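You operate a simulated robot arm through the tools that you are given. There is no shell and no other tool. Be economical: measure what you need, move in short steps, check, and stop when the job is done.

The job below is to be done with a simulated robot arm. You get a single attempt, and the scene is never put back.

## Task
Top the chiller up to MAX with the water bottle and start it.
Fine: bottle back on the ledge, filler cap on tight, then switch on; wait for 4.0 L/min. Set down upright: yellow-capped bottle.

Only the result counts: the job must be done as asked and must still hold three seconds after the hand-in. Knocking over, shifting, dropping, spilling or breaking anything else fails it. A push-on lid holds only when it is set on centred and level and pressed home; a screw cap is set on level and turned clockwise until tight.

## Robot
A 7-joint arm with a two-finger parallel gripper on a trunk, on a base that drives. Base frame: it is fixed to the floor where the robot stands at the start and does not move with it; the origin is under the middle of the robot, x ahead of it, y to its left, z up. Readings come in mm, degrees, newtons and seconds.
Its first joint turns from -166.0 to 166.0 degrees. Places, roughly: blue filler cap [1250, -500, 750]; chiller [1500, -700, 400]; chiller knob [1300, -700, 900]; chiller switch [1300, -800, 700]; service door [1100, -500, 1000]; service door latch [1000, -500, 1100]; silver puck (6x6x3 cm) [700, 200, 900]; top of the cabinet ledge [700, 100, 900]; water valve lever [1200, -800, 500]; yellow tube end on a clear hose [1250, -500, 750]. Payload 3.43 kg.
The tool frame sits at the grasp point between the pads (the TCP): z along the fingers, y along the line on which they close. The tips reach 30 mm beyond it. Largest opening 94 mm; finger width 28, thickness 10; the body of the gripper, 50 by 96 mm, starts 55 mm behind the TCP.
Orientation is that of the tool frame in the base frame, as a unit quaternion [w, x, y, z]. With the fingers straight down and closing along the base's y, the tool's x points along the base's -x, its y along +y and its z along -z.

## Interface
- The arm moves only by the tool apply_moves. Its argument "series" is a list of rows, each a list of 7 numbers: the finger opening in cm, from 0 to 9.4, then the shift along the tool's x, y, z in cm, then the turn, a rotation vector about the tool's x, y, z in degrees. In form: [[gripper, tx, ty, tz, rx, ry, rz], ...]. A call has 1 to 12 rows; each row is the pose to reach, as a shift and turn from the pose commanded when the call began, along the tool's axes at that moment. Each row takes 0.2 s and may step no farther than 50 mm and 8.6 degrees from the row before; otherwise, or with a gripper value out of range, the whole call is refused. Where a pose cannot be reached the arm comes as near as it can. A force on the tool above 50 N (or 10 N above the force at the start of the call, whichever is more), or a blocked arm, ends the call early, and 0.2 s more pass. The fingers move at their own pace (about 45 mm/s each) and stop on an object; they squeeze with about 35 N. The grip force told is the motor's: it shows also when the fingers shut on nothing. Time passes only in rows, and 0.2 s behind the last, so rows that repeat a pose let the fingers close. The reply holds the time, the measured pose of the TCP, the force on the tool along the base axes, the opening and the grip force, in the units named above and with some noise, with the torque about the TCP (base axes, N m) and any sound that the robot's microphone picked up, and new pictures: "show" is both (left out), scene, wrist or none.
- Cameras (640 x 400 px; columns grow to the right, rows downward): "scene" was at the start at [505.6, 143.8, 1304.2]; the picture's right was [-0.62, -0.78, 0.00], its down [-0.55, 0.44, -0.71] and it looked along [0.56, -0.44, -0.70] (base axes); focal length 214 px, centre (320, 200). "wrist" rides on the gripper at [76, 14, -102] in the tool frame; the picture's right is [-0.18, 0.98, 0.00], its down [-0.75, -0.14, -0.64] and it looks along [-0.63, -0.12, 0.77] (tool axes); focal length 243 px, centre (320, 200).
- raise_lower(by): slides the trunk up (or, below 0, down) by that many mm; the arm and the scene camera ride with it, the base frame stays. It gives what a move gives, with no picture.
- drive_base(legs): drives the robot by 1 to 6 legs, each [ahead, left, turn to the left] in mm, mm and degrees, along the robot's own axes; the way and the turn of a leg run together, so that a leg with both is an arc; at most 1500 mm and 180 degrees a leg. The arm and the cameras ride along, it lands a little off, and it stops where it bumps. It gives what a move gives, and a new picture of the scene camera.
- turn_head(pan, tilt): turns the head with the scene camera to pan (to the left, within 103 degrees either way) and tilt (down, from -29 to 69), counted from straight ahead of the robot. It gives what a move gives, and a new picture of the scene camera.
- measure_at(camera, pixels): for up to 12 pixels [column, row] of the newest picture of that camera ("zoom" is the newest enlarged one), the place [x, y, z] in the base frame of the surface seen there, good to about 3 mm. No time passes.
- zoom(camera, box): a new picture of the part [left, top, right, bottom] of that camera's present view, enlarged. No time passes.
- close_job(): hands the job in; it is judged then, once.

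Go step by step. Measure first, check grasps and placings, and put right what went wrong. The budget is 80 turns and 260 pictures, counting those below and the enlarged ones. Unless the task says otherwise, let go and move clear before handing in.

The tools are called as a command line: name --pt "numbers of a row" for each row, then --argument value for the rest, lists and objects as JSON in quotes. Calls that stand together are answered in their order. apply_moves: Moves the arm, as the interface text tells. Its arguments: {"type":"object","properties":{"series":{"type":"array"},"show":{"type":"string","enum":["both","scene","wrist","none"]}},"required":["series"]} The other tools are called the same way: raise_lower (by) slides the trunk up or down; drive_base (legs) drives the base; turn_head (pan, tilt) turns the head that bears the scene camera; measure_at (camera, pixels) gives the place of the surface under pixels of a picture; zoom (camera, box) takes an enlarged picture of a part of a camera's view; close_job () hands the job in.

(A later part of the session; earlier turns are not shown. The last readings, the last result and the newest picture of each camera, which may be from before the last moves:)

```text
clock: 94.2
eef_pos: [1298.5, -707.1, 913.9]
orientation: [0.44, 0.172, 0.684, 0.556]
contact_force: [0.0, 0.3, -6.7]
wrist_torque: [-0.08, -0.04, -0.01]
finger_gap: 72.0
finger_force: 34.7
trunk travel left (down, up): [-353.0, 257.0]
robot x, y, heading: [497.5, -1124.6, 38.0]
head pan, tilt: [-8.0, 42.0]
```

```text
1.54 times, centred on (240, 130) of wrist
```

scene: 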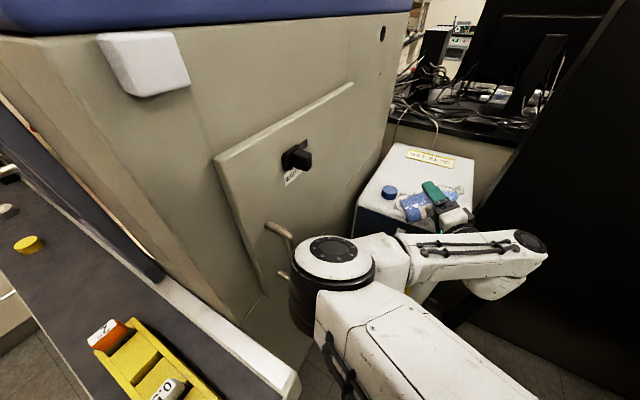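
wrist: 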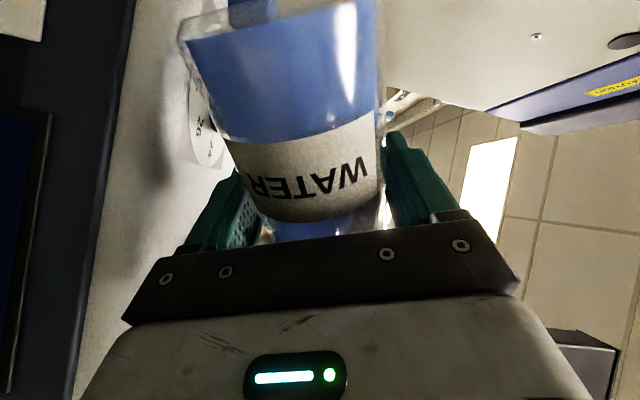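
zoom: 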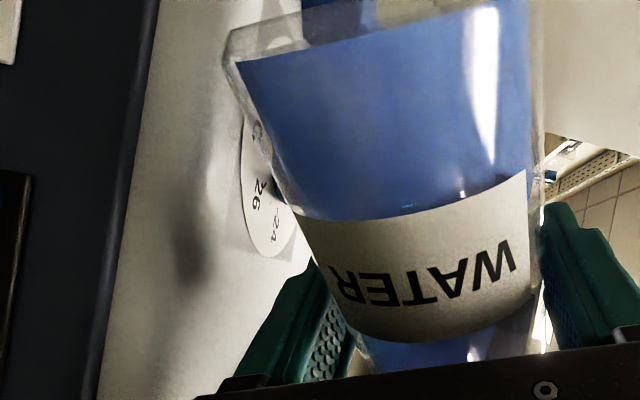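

Looks right: bottle tilted, mouth at zoom (385,187). Check elbow/handle clearance and mouth position before pouring.

measure_at --camera "scene" --pixels '[[292, 265], [293, 290], [305, 325], [320, 235], [461, 191], [457, 187], [444, 191], [386, 222]]'

zoom --camera "scene" --box '[230, 200, 330, 340]'

```text
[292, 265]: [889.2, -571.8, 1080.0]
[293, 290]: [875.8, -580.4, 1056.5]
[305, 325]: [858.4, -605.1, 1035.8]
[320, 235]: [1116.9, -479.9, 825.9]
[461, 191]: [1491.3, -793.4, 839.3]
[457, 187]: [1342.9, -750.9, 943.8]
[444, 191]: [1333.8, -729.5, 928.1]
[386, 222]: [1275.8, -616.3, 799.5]
```

```text
2.86 times, centred on (280, 270) of scene
```

zoom: 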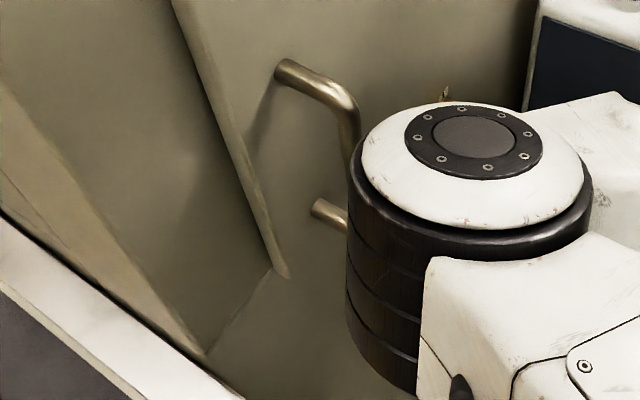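

Mouth measures at (1343,-751,944), as predicted over the neck; elbow has ~40 mm clearance. Tilt slowly to 76° and watch weight and level.

apply_moves --pt "4 0.2 -0.2 0 0 0 2" --pt "4 0.35 -0.35 0 0 0 4" --pt "4 0.5 -0.5 0 0 0 6" --pt "4 0.6 -0.6 0 0 0 7" --pt "4 0.66 -0.66 0 0 0 8" --pt "4 0.75 -0.75 0 0 0 9" --pt "4 0.83 -0.83 0.05 0 0 10" --pt "4 0.83 -0.83 0.05 0 0 10" --pt "4 0.83 -0.83 0.05 0 0 10" --show "scene"

zoom --camera "scene" --box '[360, 150, 500, 260]'

```text
clock: 96.2
eef_pos: [1296.4, -704.1, 901.5]
orientation: [0.39, 0.231, 0.667, 0.591]
contact_force: [0.3, 0.4, -5.9]
wrist_torque: [-0.09, -0.05, 0.04]
finger_gap: 72.2
finger_force: 35.1
trunk travel left (down, up): [-353.0, 257.0]
robot x, y, heading: [495.1, -1123.5, 37.7]
head pan, tilt: [-8.0, 42.0]
```

scene: 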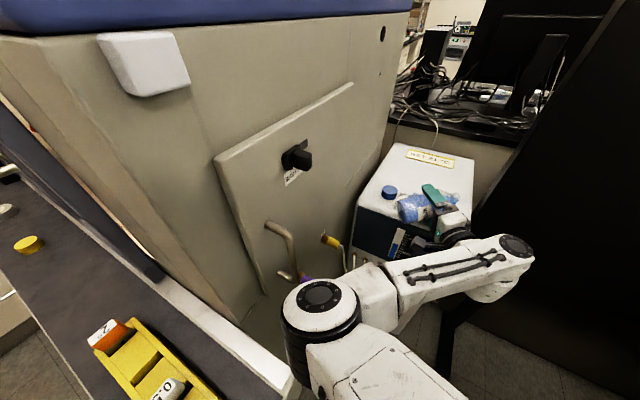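

```text
3.64 times, centred on (430, 205) of scene
```

zoom: 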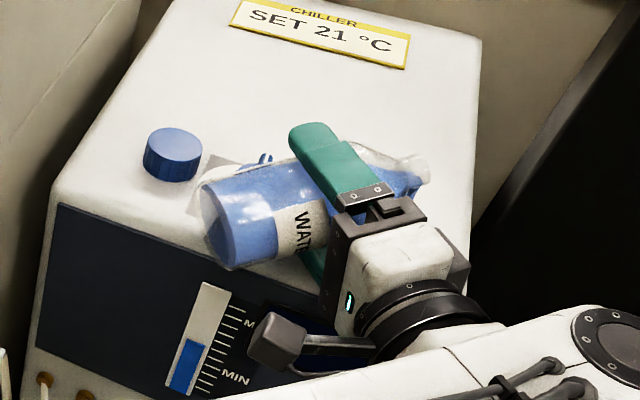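

The gauge is now clearly visible (level just above MIN) and water has reached the neck. Tilt slowly on to 84°.

apply_moves --pt "4 0.05 -0.03 0 0 0 1" --pt "4 0.1 -0.05 0 0 0 2" --pt "4 0.12 -0.08 0 0 0 3" --pt "4 0.15 -0.1 0 0 0 4" --pt "4 0.15 -0.1 0 0 0 4" --pt "4 0.15 -0.1 0 0 0 4" --show "none"

zoom --camera "scene" --box '[360, 150, 500, 260]'

apply_moves --pt "4 0.05 -0.03 0 0 0 1" --pt "4 0.1 -0.05 0 0 0 2" --pt "4 0.12 -0.08 0 0 0 3" --pt "4 0.15 -0.08 0 0 0 4" --pt "4 0.15 -0.08 0 0 0 4" --pt "4 0.15 -0.08 0 0 0 4" --show "none"

zoom --camera "scene" --box '[360, 150, 500, 260]'

```text
clock: 97.6
eef_pos: [1295.0, -702.7, 900.0]
orientation: [0.369, 0.253, 0.659, 0.605]
contact_force: [0.0, 0.6, -6.0]
wrist_torque: [-0.04, -0.03, 0.0]
finger_gap: 72.1
finger_force: 35.2
trunk travel left (down, up): [-353.0, 257.0]
robot x, y, heading: [499.8, -1124.4, 37.8]
head pan, tilt: [-8.0, 42.0]
```

```text
3.64 times, centred on (430, 205) of scene
```

zoom: 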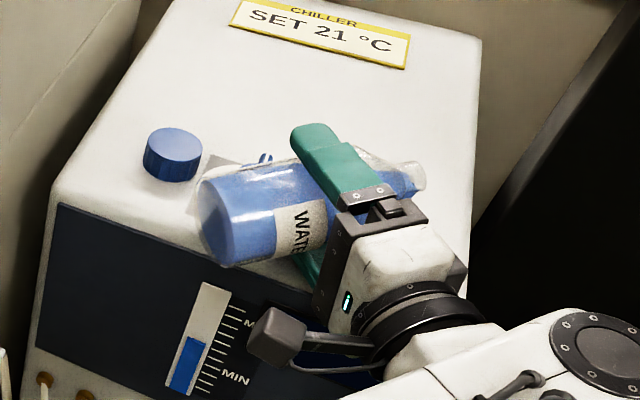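

```text
clock: 99.0
eef_pos: [1295.1, -701.3, 899.1]
orientation: [0.348, 0.277, 0.649, 0.617]
contact_force: [1.1, 0.2, -5.6]
wrist_torque: [-0.05, -0.09, 0.02]
finger_gap: 72.0
finger_force: 35.0
trunk travel left (down, up): [-353.0, 257.0]
robot x, y, heading: [495.0, -1125.8, 37.8]
head pan, tilt: [-8.0, 42.0]
```

```text
3.64 times, centred on (430, 205) of scene
```

zoom: 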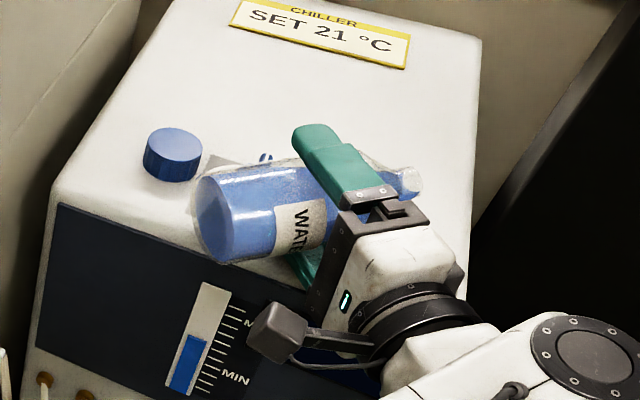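

Water stands at the mouth now and the level seems to have just begun rising. Zoom tight on the gauge.

zoom --camera "scene" --box '[390, 220, 430, 262]'

apply_moves --pt "4 0 -0.02 0 0 0 1" --pt "4 0 -0.05 0 0 0 2" --pt "4 0 -0.05 0 0 0 2" --pt "4 0 -0.05 0 0 0 2" --pt "4 0 -0.05 0 0 0 2" --pt "4 0 -0.05 0 0 0 2" --show "none"

zoom --camera "scene" --box '[390, 220, 430, 262]'

```text
9.52 times, centred on (410, 241) of scene
```

zoom: 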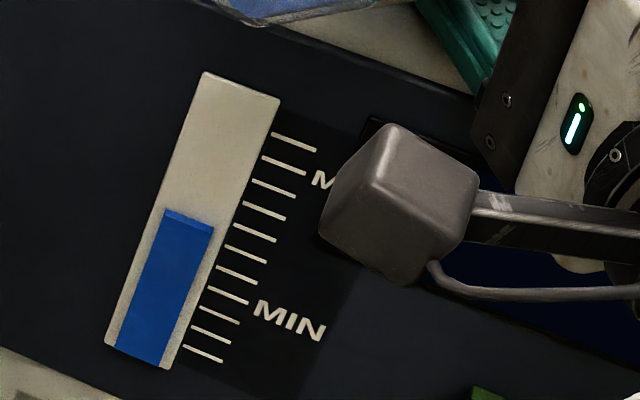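

```text
clock: 100.4
eef_pos: [1294.4, -701.4, 899.5]
orientation: [0.337, 0.287, 0.645, 0.623]
contact_force: [0.1, -0.4, -6.1]
wrist_torque: [-0.03, -0.03, -0.01]
finger_gap: 72.2
finger_force: 35.2
trunk travel left (down, up): [-353.0, 257.0]
robot x, y, heading: [491.8, -1121.8, 37.8]
head pan, tilt: [-8.0, 42.0]
```

```text
9.52 times, centred on (410, 241) of scene
```

zoom: 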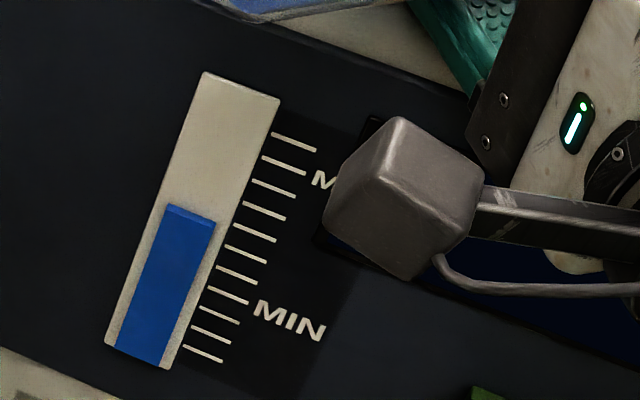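

Level is about tick 5 (MIN=8th, MAX=2nd tick) and rising. Keep tilting 2–3° at a time.

apply_moves --pt "4 0 0 0 0 0 1" --pt "4 0 0 0 0 0 2" --pt "4 0 0 0 0 0 3" --pt "4 0 0 0 0 0 3" --pt "4 0 0 0 0 0 3" --pt "4 0 0 0 0 0 3" --pt "4 0 0 0 0 0 3" --pt "4 0 0 0 0 0 3" --show "none"

zoom --camera "scene" --box '[390, 220, 430, 262]'

zoom --camera "scene" --box '[360, 150, 500, 260]'

```text
clock: 102.2
eef_pos: [1293.9, -702.4, 899.1]
orientation: [0.321, 0.304, 0.637, 0.632]
contact_force: [0.2, -0.3, -5.3]
wrist_torque: [-0.04, -0.06, 0.02]
finger_gap: 72.2
finger_force: 35.1
trunk travel left (down, up): [-353.0, 257.0]
robot x, y, heading: [494.0, -1124.0, 37.9]
head pan, tilt: [-8.0, 42.0]
```

```text
9.52 times, centred on (410, 241) of scene
```

zoom: 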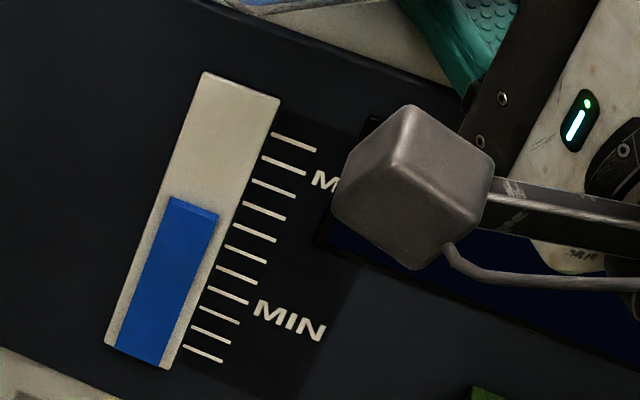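

```text
3.64 times, centred on (430, 205) of scene
```

zoom: 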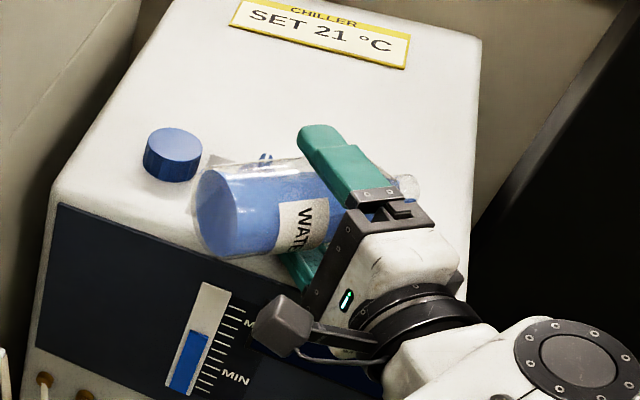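

Level rises steadily with no spill visible. Continue tilting to ~95° in small steps.

apply_moves --pt "4 0 0 0 0 0 1" --pt "4 0 0 0 0 0 2" --pt "4 0 0 0 0 0 3" --pt "4 0 0 0 0 0 4" --pt "4 0 0 0 0 0 5" --pt "4 0 0 0 0 0 5" --pt "4 0 0 0 0 0 5" --pt "4 0 0 0 0 0 5" --pt "4 0 0 0 0 0 5" --pt "4 0 0 0 0 0 5" --show "none"

zoom --camera "scene" --box '[390, 220, 430, 262]'

apply_moves --pt "4 0 0 0 0 0 1" --pt "4 0 0 0 0 0 2" --pt "4 0 0 0 0 0 3" --pt "4 0 0 0 0 0 3" --pt "4 0 0 0 0 0 3" --pt "4 0 0 0 0 0 3" --pt "4 0 0 0 0 0 3" --pt "4 0 0 0 0 0 3" --show "none"

zoom --camera "scene" --box '[390, 220, 430, 262]'

zoom --camera "scene" --box '[360, 150, 500, 260]'

```text
clock: 104.4
eef_pos: [1294.4, -702.0, 898.8]
orientation: [0.292, 0.333, 0.623, 0.645]
contact_force: [0.3, -0.5, -6.5]
wrist_torque: [-0.06, -0.06, -0.01]
finger_gap: 72.0
finger_force: 35.0
trunk travel left (down, up): [-353.0, 257.0]
robot x, y, heading: [494.9, -1123.2, 37.8]
head pan, tilt: [-8.0, 42.0]
```

```text
9.52 times, centred on (410, 241) of scene
```

zoom: 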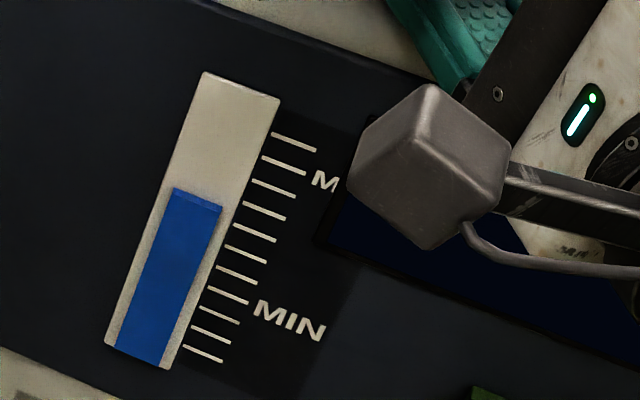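

```text
clock: 106.2
eef_pos: [1294.4, -700.2, 899.5]
orientation: [0.274, 0.348, 0.615, 0.652]
contact_force: [0.1, 0.2, -4.5]
wrist_torque: [-0.04, -0.08, 0.05]
finger_gap: 72.0
finger_force: 35.0
trunk travel left (down, up): [-353.0, 257.0]
robot x, y, heading: [495.4, -1124.6, 37.7]
head pan, tilt: [-8.0, 42.0]
```

```text
9.52 times, centred on (410, 241) of scene
```

zoom: 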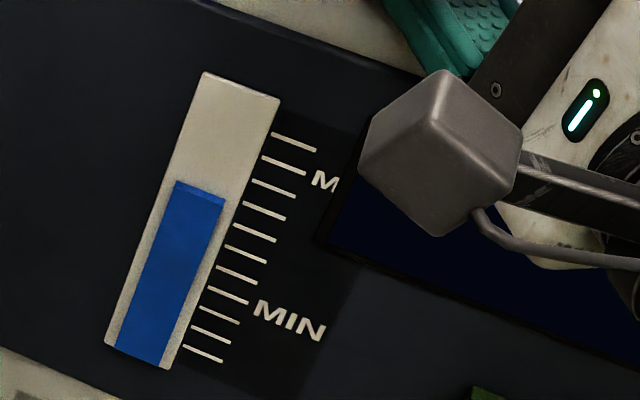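

```text
3.64 times, centred on (430, 205) of scene
```

zoom: 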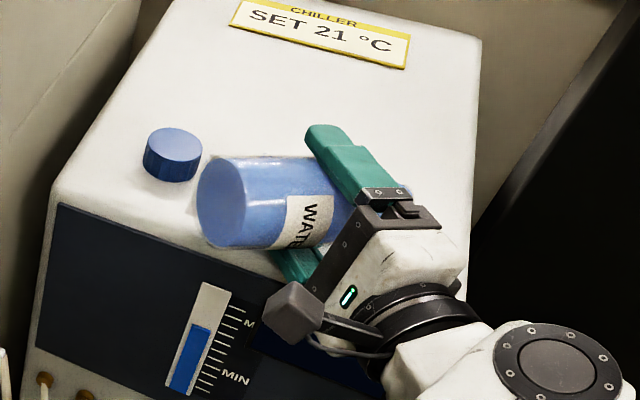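

Level now ≈ tick 4; need tick 2. Tilt to ~105° while raising 11 mm to keep the mouth clear of the neck.

apply_moves --pt "4 0 0.2 0 0 0 1" --pt "4 0 0.3 0 0 0 2" --pt "4 0 0.45 0 0 0 3" --pt "4 -0.05 0.55 0 0 0 4" --pt "4 -0.08 0.7 0 0 0 5" --pt "4 -0.1 0.9 0 0 0 6" --pt "4 -0.12 1.0 0 0 0 7" --pt "4 -0.12 1.12 0 0 0 8" --pt "4 -0.12 1.12 0 0 0 8" --pt "4 -0.12 1.12 0 0 0 8" --show "none"

zoom --camera "scene" --box '[390, 220, 430, 262]'

apply_moves --pt "4 0 0 0 0 0 0" --pt "4 0 0 0 0 0 0" --pt "4 0 0 0 0 0 0" --pt "4 0 0 0 0 0 0" --pt "4 0 0 0 0 0 0" --show "wrist"

zoom --camera "scene" --box '[390, 220, 430, 262]'

```text
clock: 108.4
eef_pos: [1296.1, -702.4, 910.0]
orientation: [0.228, 0.39, 0.589, 0.67]
contact_force: [0.2, 0.0, -5.6]
wrist_torque: [-0.07, -0.06, 0.0]
finger_gap: 72.2
finger_force: 35.2
trunk travel left (down, up): [-353.0, 257.0]
robot x, y, heading: [493.8, -1128.5, 37.8]
head pan, tilt: [-8.0, 42.0]
```

```text
9.52 times, centred on (410, 241) of scene
```

zoom: 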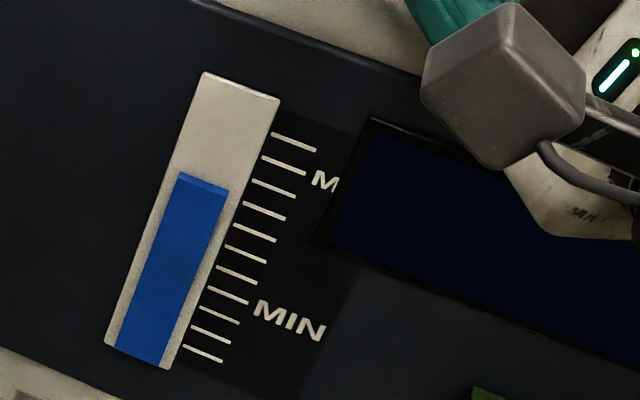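

```text
clock: 109.6
eef_pos: [1296.1, -703.3, 909.6]
orientation: [0.229, 0.391, 0.588, 0.67]
contact_force: [0.1, -0.9, -4.8]
wrist_torque: [-0.02, -0.05, 0.01]
finger_gap: 71.9
finger_force: 34.9
trunk travel left (down, up): [-353.0, 257.0]
robot x, y, heading: [494.4, -1125.5, 37.8]
head pan, tilt: [-8.0, 42.0]
```

wrist: 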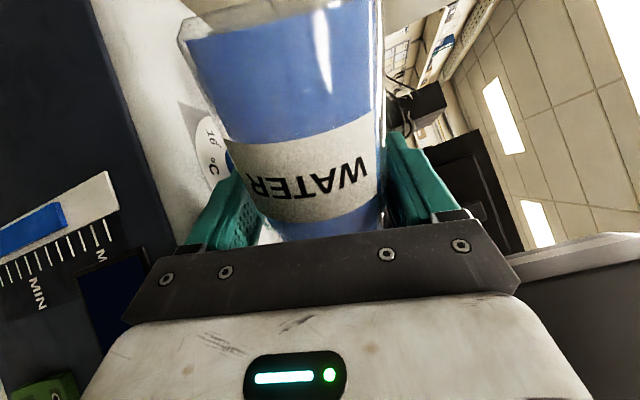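

```text
9.52 times, centred on (410, 241) of scene
```

zoom: 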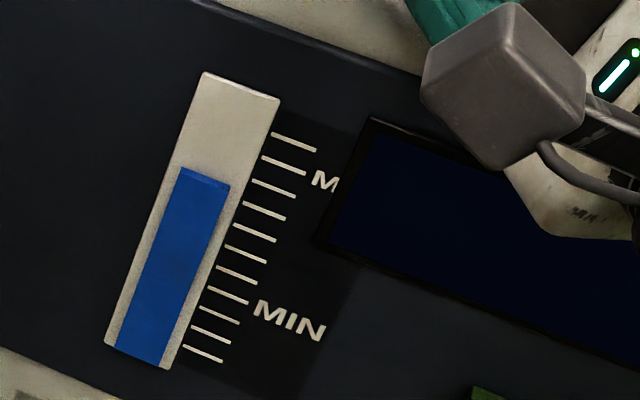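

Flow continues with time (~5 px/s), and the wrist camera sees the gauge at (60,215) too. Hold and watch.

apply_moves --pt "4 0 0 0 0 0 0" --pt "4 0 0 0 0 0 0" --pt "4 0 0 0 0 0 0" --pt "4 0 0 0 0 0 0" --pt "4 0 0 0 0 0 0" --pt "4 0 0 0 0 0 0" --pt "4 0 0 0 0 0 0" --pt "4 0 0 0 0 0 0" --pt "4 0 0 0 0 0 0" --show "none"

zoom --camera "wrist" --box '[0, 150, 140, 330]'

zoom --camera "scene" --box '[390, 220, 430, 262]'

```text
clock: 111.6
eef_pos: [1296.2, -703.3, 909.4]
orientation: [0.228, 0.39, 0.588, 0.67]
contact_force: [-0.5, 0.5, -4.9]
wrist_torque: [-0.05, -0.04, -0.01]
finger_gap: 71.9
finger_force: 35.2
trunk travel left (down, up): [-353.0, 257.0]
robot x, y, heading: [493.3, -1122.2, 37.6]
head pan, tilt: [-8.0, 42.0]
```

```text
2.22 times, centred on (70, 240) of wrist
```

zoom: 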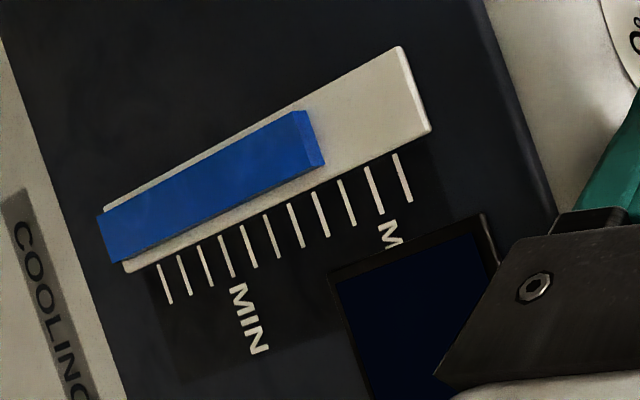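

```text
9.52 times, centred on (410, 241) of scene
```

zoom: 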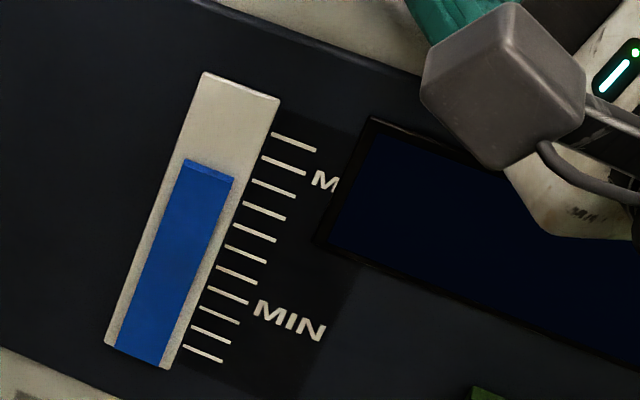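

In the wrist zoom the blue block's top is ~¼ tick below the 3rd tick; about 1.25 ticks more. Hold ~4 s and recheck.

apply_moves --pt "4 0 0 0 0 0 0" --pt "4 0 0 0 0 0 0" --pt "4 0 0 0 0 0 0" --pt "4 0 0 0 0 0 0" --pt "4 0 0 0 0 0 0" --pt "4 0 0 0 0 0 0" --pt "4 0 0 0 0 0 0" --pt "4 0 0 0 0 0 0" --pt "4 0 0 0 0 0 0" --pt "4 0 0 0 0 0 0" --show "none"

apply_moves --pt "4 0 0 0 0 0 0" --pt "4 0 0 0 0 0 0" --pt "4 0 0 0 0 0 0" --pt "4 0 0 0 0 0 0" --pt "4 0 0 0 0 0 0" --pt "4 0 0 0 0 0 0" --show "none"

zoom --camera "wrist" --box '[0, 150, 140, 330]'

```text
clock: 113.8
eef_pos: [1295.4, -703.6, 909.1]
orientation: [0.23, 0.39, 0.589, 0.669]
contact_force: [0.4, 0.0, -4.5]
wrist_torque: [-0.06, -0.04, -0.02]
finger_gap: 72.0
finger_force: 35.0
trunk travel left (down, up): [-353.0, 257.0]
robot x, y, heading: [494.3, -1121.7, 37.8]
head pan, tilt: [-8.0, 42.0]
```

```text
clock: 115.2
eef_pos: [1295.3, -703.6, 910.0]
orientation: [0.229, 0.391, 0.588, 0.67]
contact_force: [-0.1, 0.0, -4.1]
wrist_torque: [-0.08, -0.03, 0.02]
finger_gap: 71.9
finger_force: 35.3
trunk travel left (down, up): [-353.0, 257.0]
robot x, y, heading: [495.6, -1125.6, 37.5]
head pan, tilt: [-8.0, 42.0]
```

```text
2.22 times, centred on (70, 240) of wrist
```

zoom: 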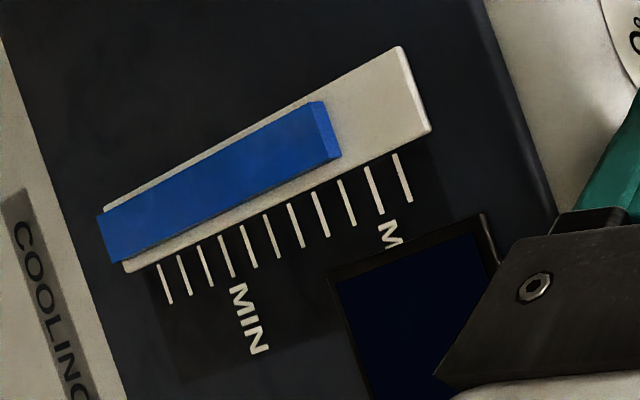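

Now ~⅓ of the way between 3rd tick and MAX; ~18 px (≈4 s) remain. Hold 2.6 s then check.

apply_moves --pt "4 0 0 0 0 0 0" --pt "4 0 0 0 0 0 0" --pt "4 0 0 0 0 0 0" --pt "4 0 0 0 0 0 0" --pt "4 0 0 0 0 0 0" --pt "4 0 0 0 0 0 0" --pt "4 0 0 0 0 0 0" --pt "4 0 0 0 0 0 0" --pt "4 0 0 0 0 0 0" --pt "4 0 0 0 0 0 0" --pt "4 0 0 0 0 0 0" --show "none"

zoom --camera "wrist" --box '[0, 150, 140, 330]'

```text
clock: 117.6
eef_pos: [1296.1, -703.0, 910.4]
orientation: [0.23, 0.391, 0.587, 0.67]
contact_force: [-0.2, 0.0, -4.9]
wrist_torque: [-0.04, -0.02, 0.01]
finger_gap: 72.2
finger_force: 34.7
trunk travel left (down, up): [-353.0, 257.0]
robot x, y, heading: [493.6, -1121.9, 37.8]
head pan, tilt: [-8.0, 42.0]
```

```text
2.22 times, centred on (70, 240) of wrist
```

zoom: 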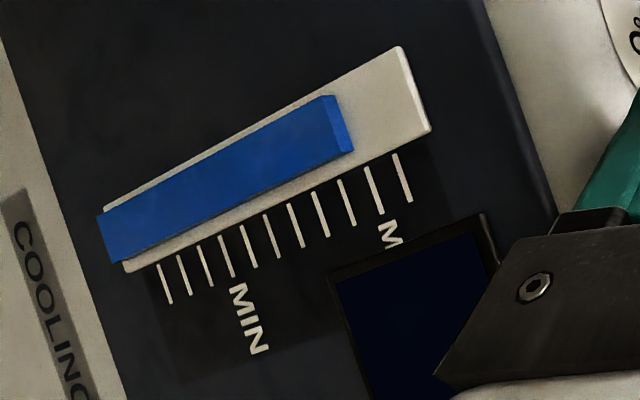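

Just ~7 px below MAX. Hold 0.8 s more, then roll back 30° to stop the flow and check.

apply_moves --pt "4 0 0 0 0 0 0" --pt "4 0 0 0 0 0 0" --pt "4 0 0 0 0 0 0" --pt "4 0 0 0 0 0 0" --pt "4 0 0 0 0 0 -8" --pt "4 0 0 0 0 0 -16" --pt "4 0 0 0 0 0 -24" --pt "4 0 0 0 0 0 -30" --pt "4 0 0 0 0 0 -30" --show "both"

zoom --camera "scene" --box '[390, 220, 430, 262]'

zoom --camera "wrist" --box '[0, 150, 140, 330]'

```text
clock: 119.6
eef_pos: [1296.4, -704.8, 910.5]
orientation: [0.395, 0.224, 0.669, 0.588]
contact_force: [0.0, -0.2, -3.2]
wrist_torque: [-0.06, -0.03, 0.0]
finger_gap: 72.0
finger_force: 34.6
trunk travel left (down, up): [-353.0, 257.0]
robot x, y, heading: [494.0, -1124.9, 37.6]
head pan, tilt: [-8.0, 42.0]
```

scene: 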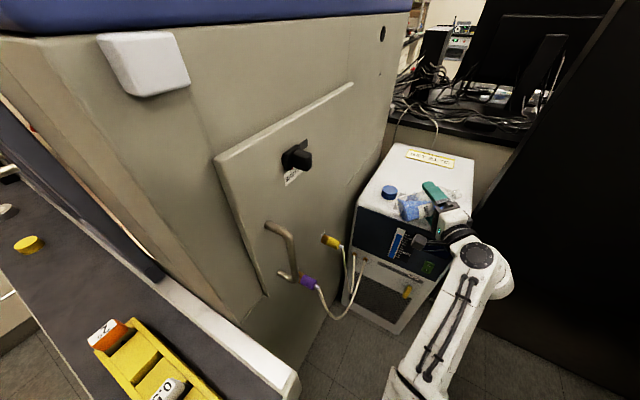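
wrist: 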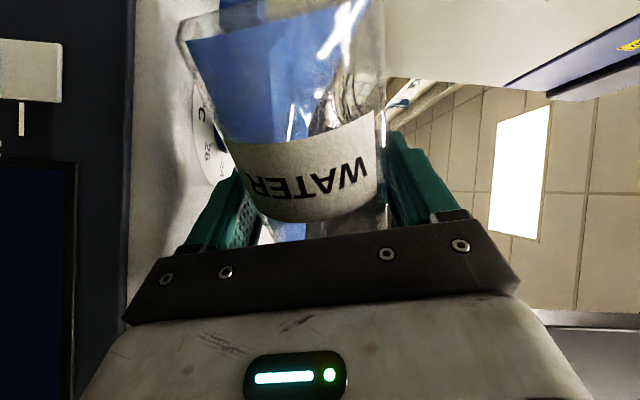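

```text
9.52 times, centred on (410, 241) of scene
```

zoom: 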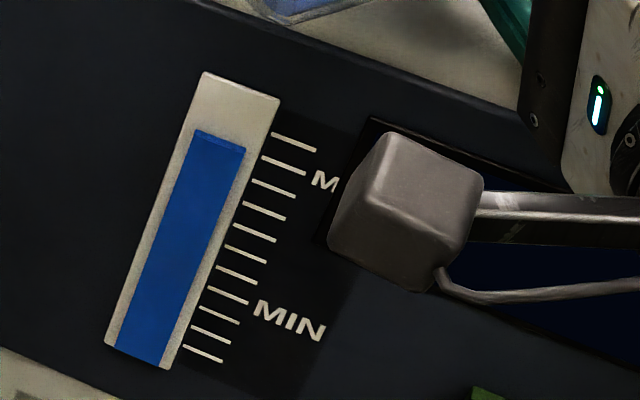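

```text
2.22 times, centred on (70, 240) of wrist
```

zoom: 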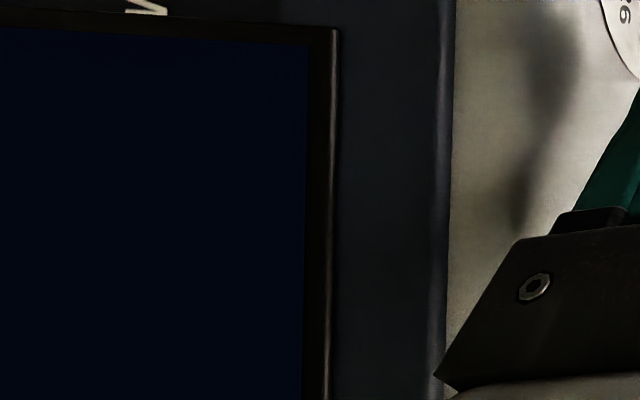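

The level stands at the MAX tick (blue edge continues into the 2nd tick at (263,156)), and the bottle is lighter (3.2–4 N). Roll upright while rising.

apply_moves --pt "4 -0.3 1.2 0 0 0 -8" --pt "4 -0.6 2.4 0 0 0 -16" --pt "4 -0.9 3.4 0 0 0 -24" --pt "4 -1.2 4.4 0 0 0 -32" --pt "4 -1.3 5 0 0 0 -40" --pt "4 -1.5 5.6 0 0 0 -48" --pt "4 -1.5 5.6 0 0 0 -56" --pt "4 -1.5 5.6 0 0 0 -64" --pt "4 -1.5 5.6 0 0 0 -72" --pt "4 -1.5 5.6 0 0 0 -75" --pt "4 -1.5 5.6 0 0 0 -75"

zoom --camera "scene" --box '[350, 140, 490, 290]'

```text
clock: 122.0
eef_pos: [1295.2, -702.6, 967.9]
orientation: [0.671, -0.23, 0.667, 0.226]
contact_force: [-0.4, -0.5, -3.4]
wrist_torque: [-0.03, -0.02, -0.03]
finger_gap: 72.0
finger_force: 34.9
trunk travel left (down, up): [-353.0, 257.0]
robot x, y, heading: [494.9, -1124.3, 37.7]
head pan, tilt: [-8.0, 42.0]
```

scene: 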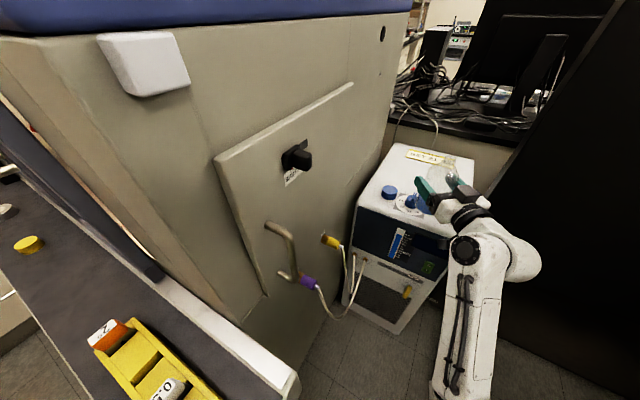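
wrist: 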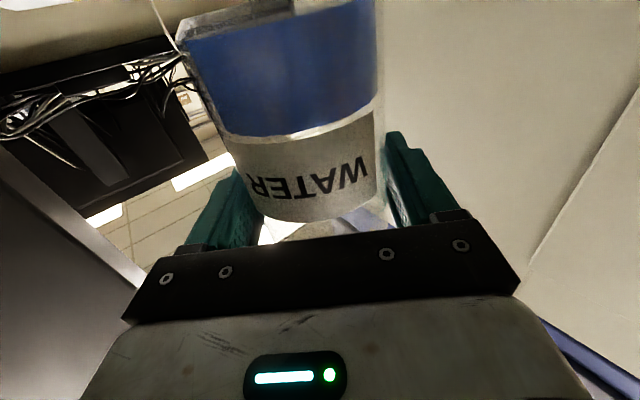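

```text
2.67 times, centred on (420, 215) of scene
```

zoom: 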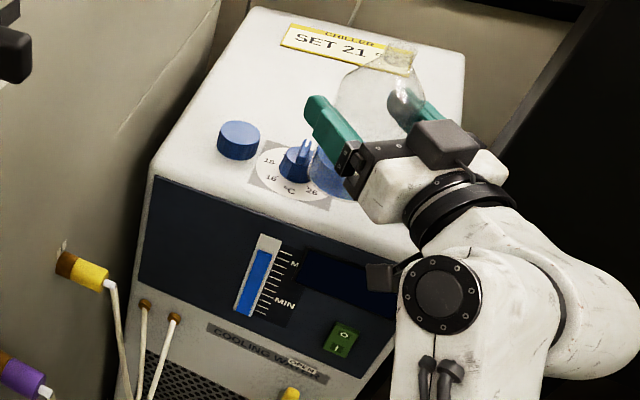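

No spill visible; level at MAX. Now raise and carry the bottle back to the ledge along the known-free route.

raise_lower --by 110

drive_base --legs '[[-509, 393, 0], [0, 0, -37.7], [0, 520, 0], [-185, 0, 0], [0, 620, 0]]'

turn_head --pan -15 --tilt 40

```text
clock: 123.4
eef_pos: [1295.0, -702.9, 1077.6]
orientation: [0.671, -0.228, 0.668, 0.226]
contact_force: [0.1, 0.1, -4.1]
wrist_torque: [0.01, -0.01, 0.0]
finger_gap: 72.1
finger_force: 34.8
trunk travel left (down, up): [-463.0, 147.0]
robot x, y, heading: [492.0, -1128.9, 37.8]
head pan, tilt: [-8.0, 42.0]
```

```text
clock: 135.6
eef_pos: [558.4, -137.9, 1078.6]
orientation: [0.708, 0.002, 0.706, -0.005]
contact_force: [0.1, 0.7, -4.1]
wrist_torque: [0.01, -0.03, 0.03]
finger_gap: 72.0
finger_force: 35.1
trunk travel left (down, up): [-463.0, 147.0]
robot x, y, heading: [-331.6, 23.0, -0.3]
head pan, tilt: [-8.0, 42.0]
```

scene: 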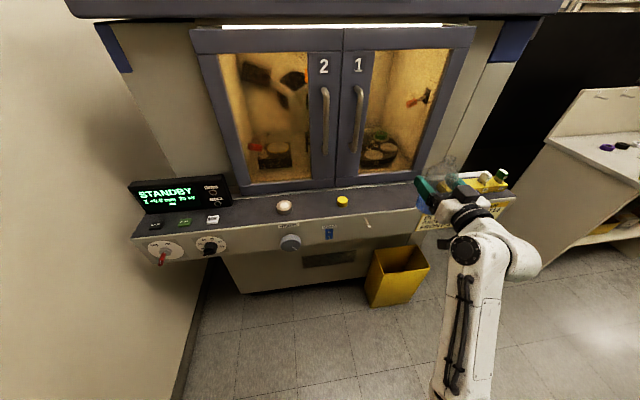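

```text
clock: 136.3
eef_pos: [558.2, -139.1, 1078.0]
orientation: [0.708, 0.002, 0.706, -0.005]
contact_force: [0.0, 0.4, -3.7]
wrist_torque: [-0.01, 0.0, -0.02]
finger_gap: 72.1
finger_force: 35.2
trunk travel left (down, up): [-463.0, 147.0]
robot x, y, heading: [-329.7, 23.7, -0.3]
head pan, tilt: [-15.0, 40.0]
```

scene: 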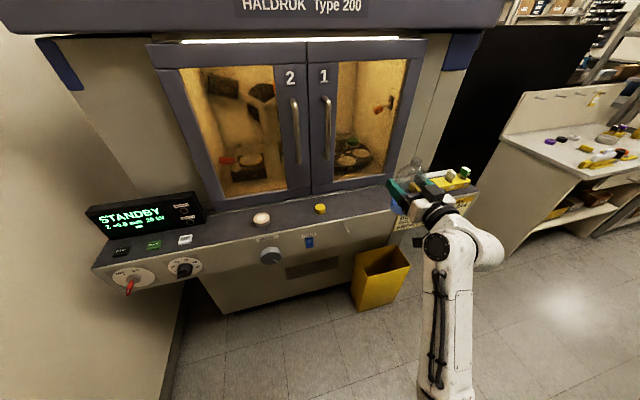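

In front of the ledge again. Check the arm's shape vs the ledge before advancing and lowering.

measure_at --camera "scene" --pixels '[[437, 245], [490, 250], [420, 240], [440, 215], [445, 330], [418, 243], [376, 222], [415, 165]]'

zoom --camera "scene" --box '[350, 140, 520, 280]'

```text
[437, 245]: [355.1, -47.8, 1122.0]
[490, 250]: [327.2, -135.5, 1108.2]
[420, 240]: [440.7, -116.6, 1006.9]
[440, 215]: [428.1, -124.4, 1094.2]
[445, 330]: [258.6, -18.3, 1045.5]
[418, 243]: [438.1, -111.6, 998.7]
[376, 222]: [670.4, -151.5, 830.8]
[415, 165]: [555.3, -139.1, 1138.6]
```

```text
2.86 times, centred on (435, 210) of scene
```

zoom: 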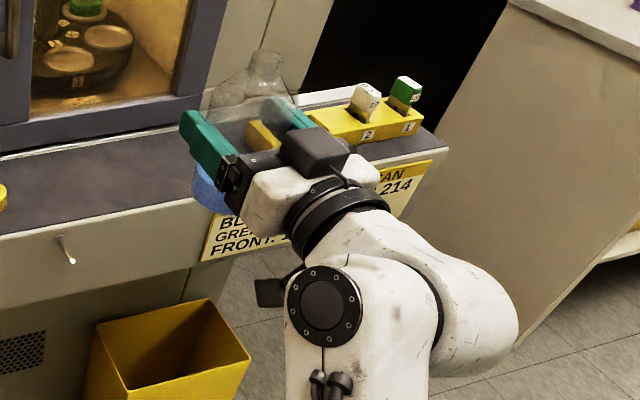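

Clear: the camera pod will end at x≈603, in front of the ledge edge. Advance and lower.

drive_base --legs '[[163, 3, 0]]'

raise_lower --by -112

zoom --camera "scene" --box '[330, 140, 520, 280]'

```text
clock: 137.7
eef_pos: [723.9, -136.6, 1077.5]
orientation: [0.708, 0.002, 0.706, -0.005]
contact_force: [0.8, 1.1, -4.4]
wrist_torque: [0.0, -0.03, 0.0]
finger_gap: 72.3
finger_force: 35.0
trunk travel left (down, up): [-463.0, 147.0]
robot x, y, heading: [-166.7, 27.0, -0.3]
head pan, tilt: [-15.0, 40.0]
```

scene: 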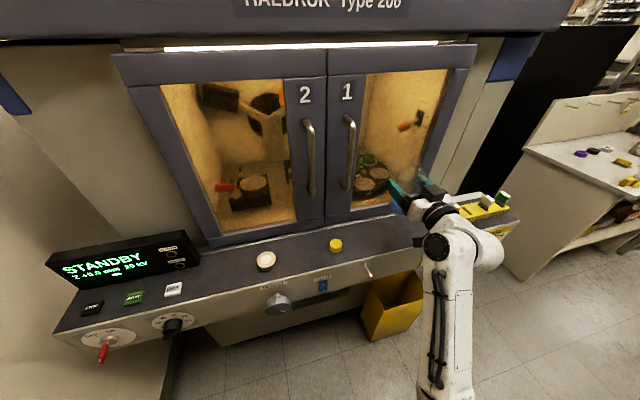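

```text
clock: 139.1
eef_pos: [724.1, -137.7, 965.2]
orientation: [0.708, 0.002, 0.706, -0.005]
contact_force: [0.3, -0.2, -3.6]
wrist_torque: [-0.01, -0.02, 0.0]
finger_gap: 72.1
finger_force: 34.5
trunk travel left (down, up): [-351.0, 259.0]
robot x, y, heading: [-164.0, 24.7, -0.2]
head pan, tilt: [-15.0, 40.0]
```

```text
2.86 times, centred on (425, 210) of scene
```

zoom: 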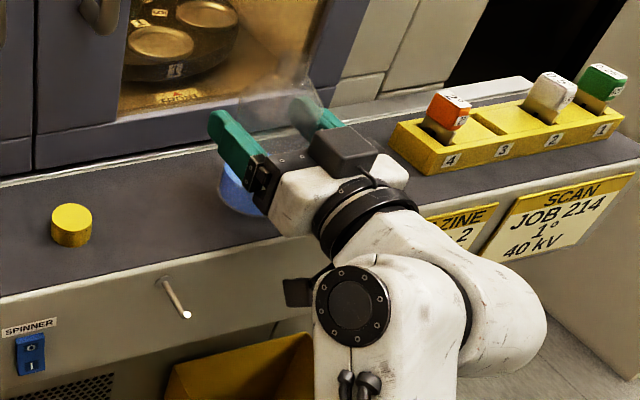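

About 7 mm above resting height; finish lowering carefully and watch the force.

raise_lower --by -6

raise_lower --by -2

```text
clock: 139.7
eef_pos: [723.7, -136.9, 959.8]
orientation: [0.708, 0.001, 0.706, -0.005]
contact_force: [0.1, -0.1, -3.9]
wrist_torque: [-0.03, 0.0, -0.01]
finger_gap: 71.8
finger_force: 34.8
trunk travel left (down, up): [-345.0, 265.0]
robot x, y, heading: [-164.8, 27.9, -0.6]
head pan, tilt: [-15.0, 40.0]
```

```text
clock: 140.2
eef_pos: [723.3, -136.4, 959.7]
orientation: [0.709, 0.002, 0.705, -0.005]
contact_force: [-1.0, 0.5, 1.6]
wrist_torque: [0.2, 0.01, 0.03]
finger_gap: 72.1
finger_force: 35.0
trunk travel left (down, up): [-343.0, 267.0]
robot x, y, heading: [-167.0, 25.6, -0.3]
head pan, tilt: [-15.0, 40.0]
```

The ledge carries the bottle now. Open the fingers and check.

apply_moves --pt "8 0 0 0 0 0 0" --pt "9.4 0 0 0 0 0 0" --pt "9.4 0 0 0 0 0 0" --pt "9.4 0 0 0 0 0 0" --show "wrist"

drive_base --legs '[[-220, 0, 0]]'

zoom --camera "scene" --box '[330, 120, 520, 260]'

```text
clock: 141.2
eef_pos: [722.8, -137.0, 958.9]
orientation: [0.708, 0.002, 0.706, -0.005]
contact_force: [0.5, 0.1, -0.5]
wrist_torque: [-0.05, 0.02, 0.02]
finger_gap: 93.9
finger_force: 0.1
trunk travel left (down, up): [-343.0, 267.0]
robot x, y, heading: [-166.9, 24.8, -0.3]
head pan, tilt: [-15.0, 40.0]
```

wrist: 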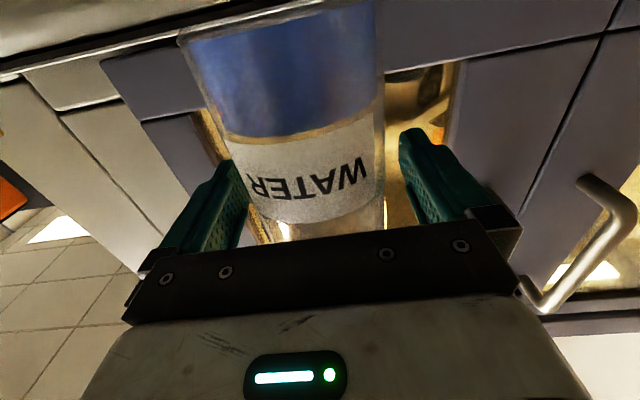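

```text
clock: 142.9
eef_pos: [502.5, -136.9, 957.1]
orientation: [0.708, 0.002, 0.706, -0.005]
contact_force: [2.0, 1.0, -0.1]
wrist_torque: [0.0, 0.0, 0.03]
finger_gap: 94.0
finger_force: 0.2
trunk travel left (down, up): [-343.0, 267.0]
robot x, y, heading: [-388.4, 27.5, -0.4]
head pan, tilt: [-15.0, 40.0]
```

scene: 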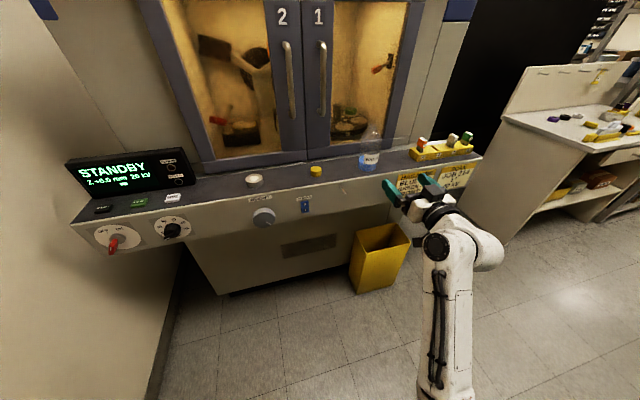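

```text
2.86 times, centred on (425, 190) of scene
```

zoom: 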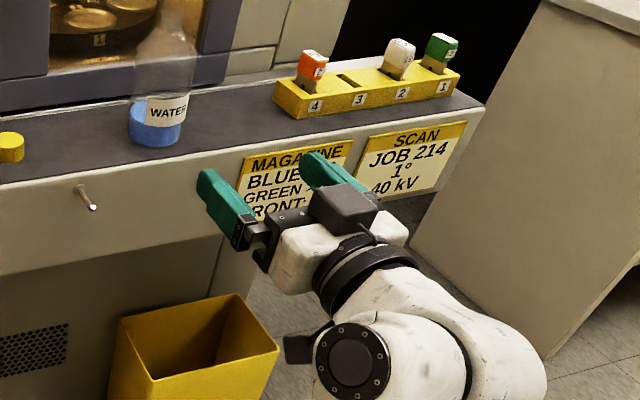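

Bottle stands upright on the ledge, released. Now pitch the gripper back to pointing down for the cap work.

apply_moves --pt "9.4 -1.5 0 -1 0 8 0" --pt "9.4 -3 0 -2 0 16 0" --pt "9.4 -4.5 0 -3 0 24 0" --pt "9.4 -6 0 -4 0 32 0" --pt "9.4 -7.5 0 -5 0 40 0" --pt "9.4 -9 0 -6 0 48 0" --pt "9.4 -10.5 0 -7 0 56 0" --pt "9.4 -12 0 -8 0 64 0" --pt "9.4 -13.5 0 -9 0 72 0" --pt "9.4 -15 0 -10 0 80 0" --pt "9.4 -15 0 -10 0 88 0" --pt "9.4 -15 0 -10 0 90 0" --show "scene"

```text
clock: 145.5
eef_pos: [451.2, -136.6, 1032.4]
orientation: [0.424, 0.004, 0.906, -0.004]
contact_force: [-0.3, -0.1, 0.2]
wrist_torque: [0.0, 0.01, 0.0]
finger_gap: 93.9
finger_force: 0.0
out of reach, approached as far as the arm can: row 6, 7, 8, 9, 10, 11, 12
trunk travel left (down, up): [-343.0, 267.0]
robot x, y, heading: [-388.4, 26.8, -0.7]
head pan, tilt: [-15.0, 40.0]
```

scene: 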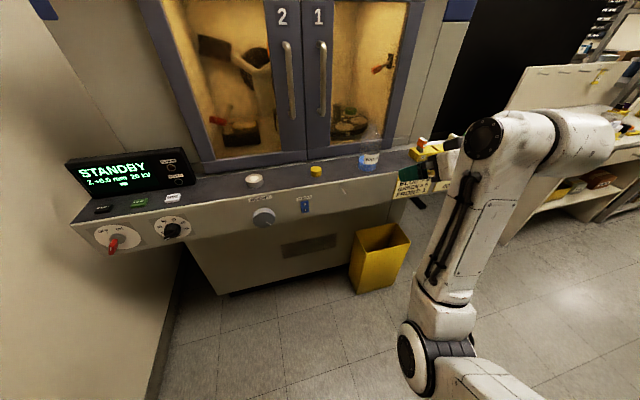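

The pitch stuck at ~40° below horizontal, with the elbow now hanging low. I'll try rolling the hand the opposite way while lifting to bring the elbow back up.

apply_moves --pt "9.4 -2 0 -2 0 0 -8" --pt "9.4 -4 0 -4 0 0 -16" --pt "9.4 -6 0 -6 0 0 -24" --pt "9.4 -8 0 -8 0 0 -32" --pt "9.4 -10 0 -8 0 0 -40" --pt "9.4 -10 0 -8 0 0 -48" --pt "9.4 -10 0 -8 0 0 -56" --pt "9.4 -10 0 -8 0 0 -64" --show "scene"

```text
clock: 147.3
eef_pos: [455.1, -134.8, 1161.0]
orientation: [0.357, -0.477, 0.769, -0.23]
contact_force: [-0.1, -1.2, -0.3]
wrist_torque: [-0.01, 0.0, 0.0]
finger_gap: 93.7
finger_force: 0.1
trunk travel left (down, up): [-343.0, 267.0]
robot x, y, heading: [-389.6, 27.1, -0.7]
head pan, tilt: [-15.0, 40.0]
```

scene: 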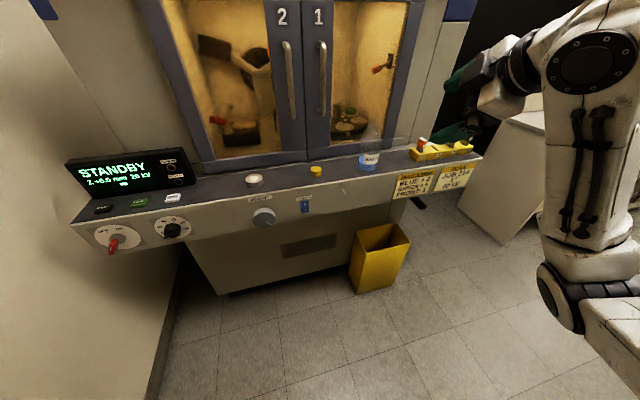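

The elbow now sits on the right side. From this roll, try pitching the tool to straight down (≈50° about base y).

apply_moves --pt "9.4 0 0 0 -6.5 3.2 0" --pt "9.4 0 0 0 -12.9 6.3 -0.1" --pt "9.4 0 0 0 -19.4 9.5 -0.2" --pt "9.4 0 0 0 -25.9 12.6 -0.3" --pt "9.4 0 0 0 -32.4 15.8 -0.4" --pt "9.4 0 0 0 -38.8 18.9 -0.5" --pt "9.4 0 0 0 -45.3 22.1 -0.6" --pt "9.4 0 0 0 -45.3 22.1 -0.6"

```text
clock: 149.1
eef_pos: [454.2, -135.2, 1159.6]
orientation: [-0.004, -0.529, 0.849, -0.003]
contact_force: [-0.3, 0.2, 1.0]
wrist_torque: [0.0, 0.0, -0.06]
finger_gap: 93.9
finger_force: 0.2
trunk travel left (down, up): [-343.0, 267.0]
robot x, y, heading: [-386.9, 30.6, -0.3]
head pan, tilt: [-15.0, 40.0]
```

scene: 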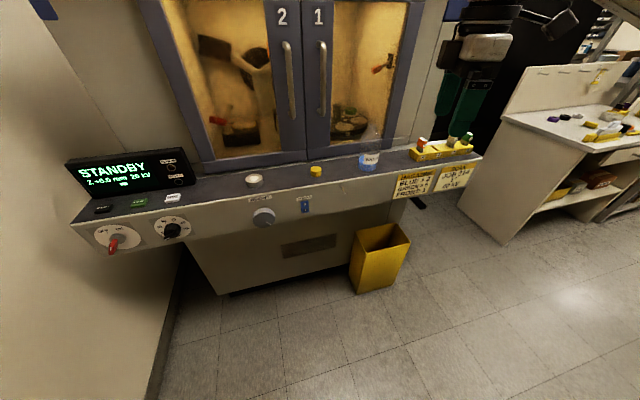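
wrist: 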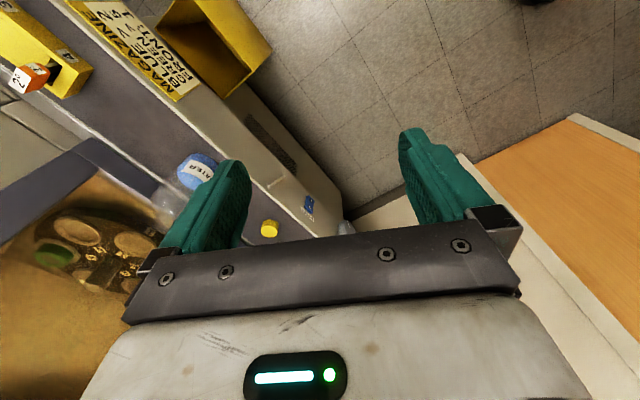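

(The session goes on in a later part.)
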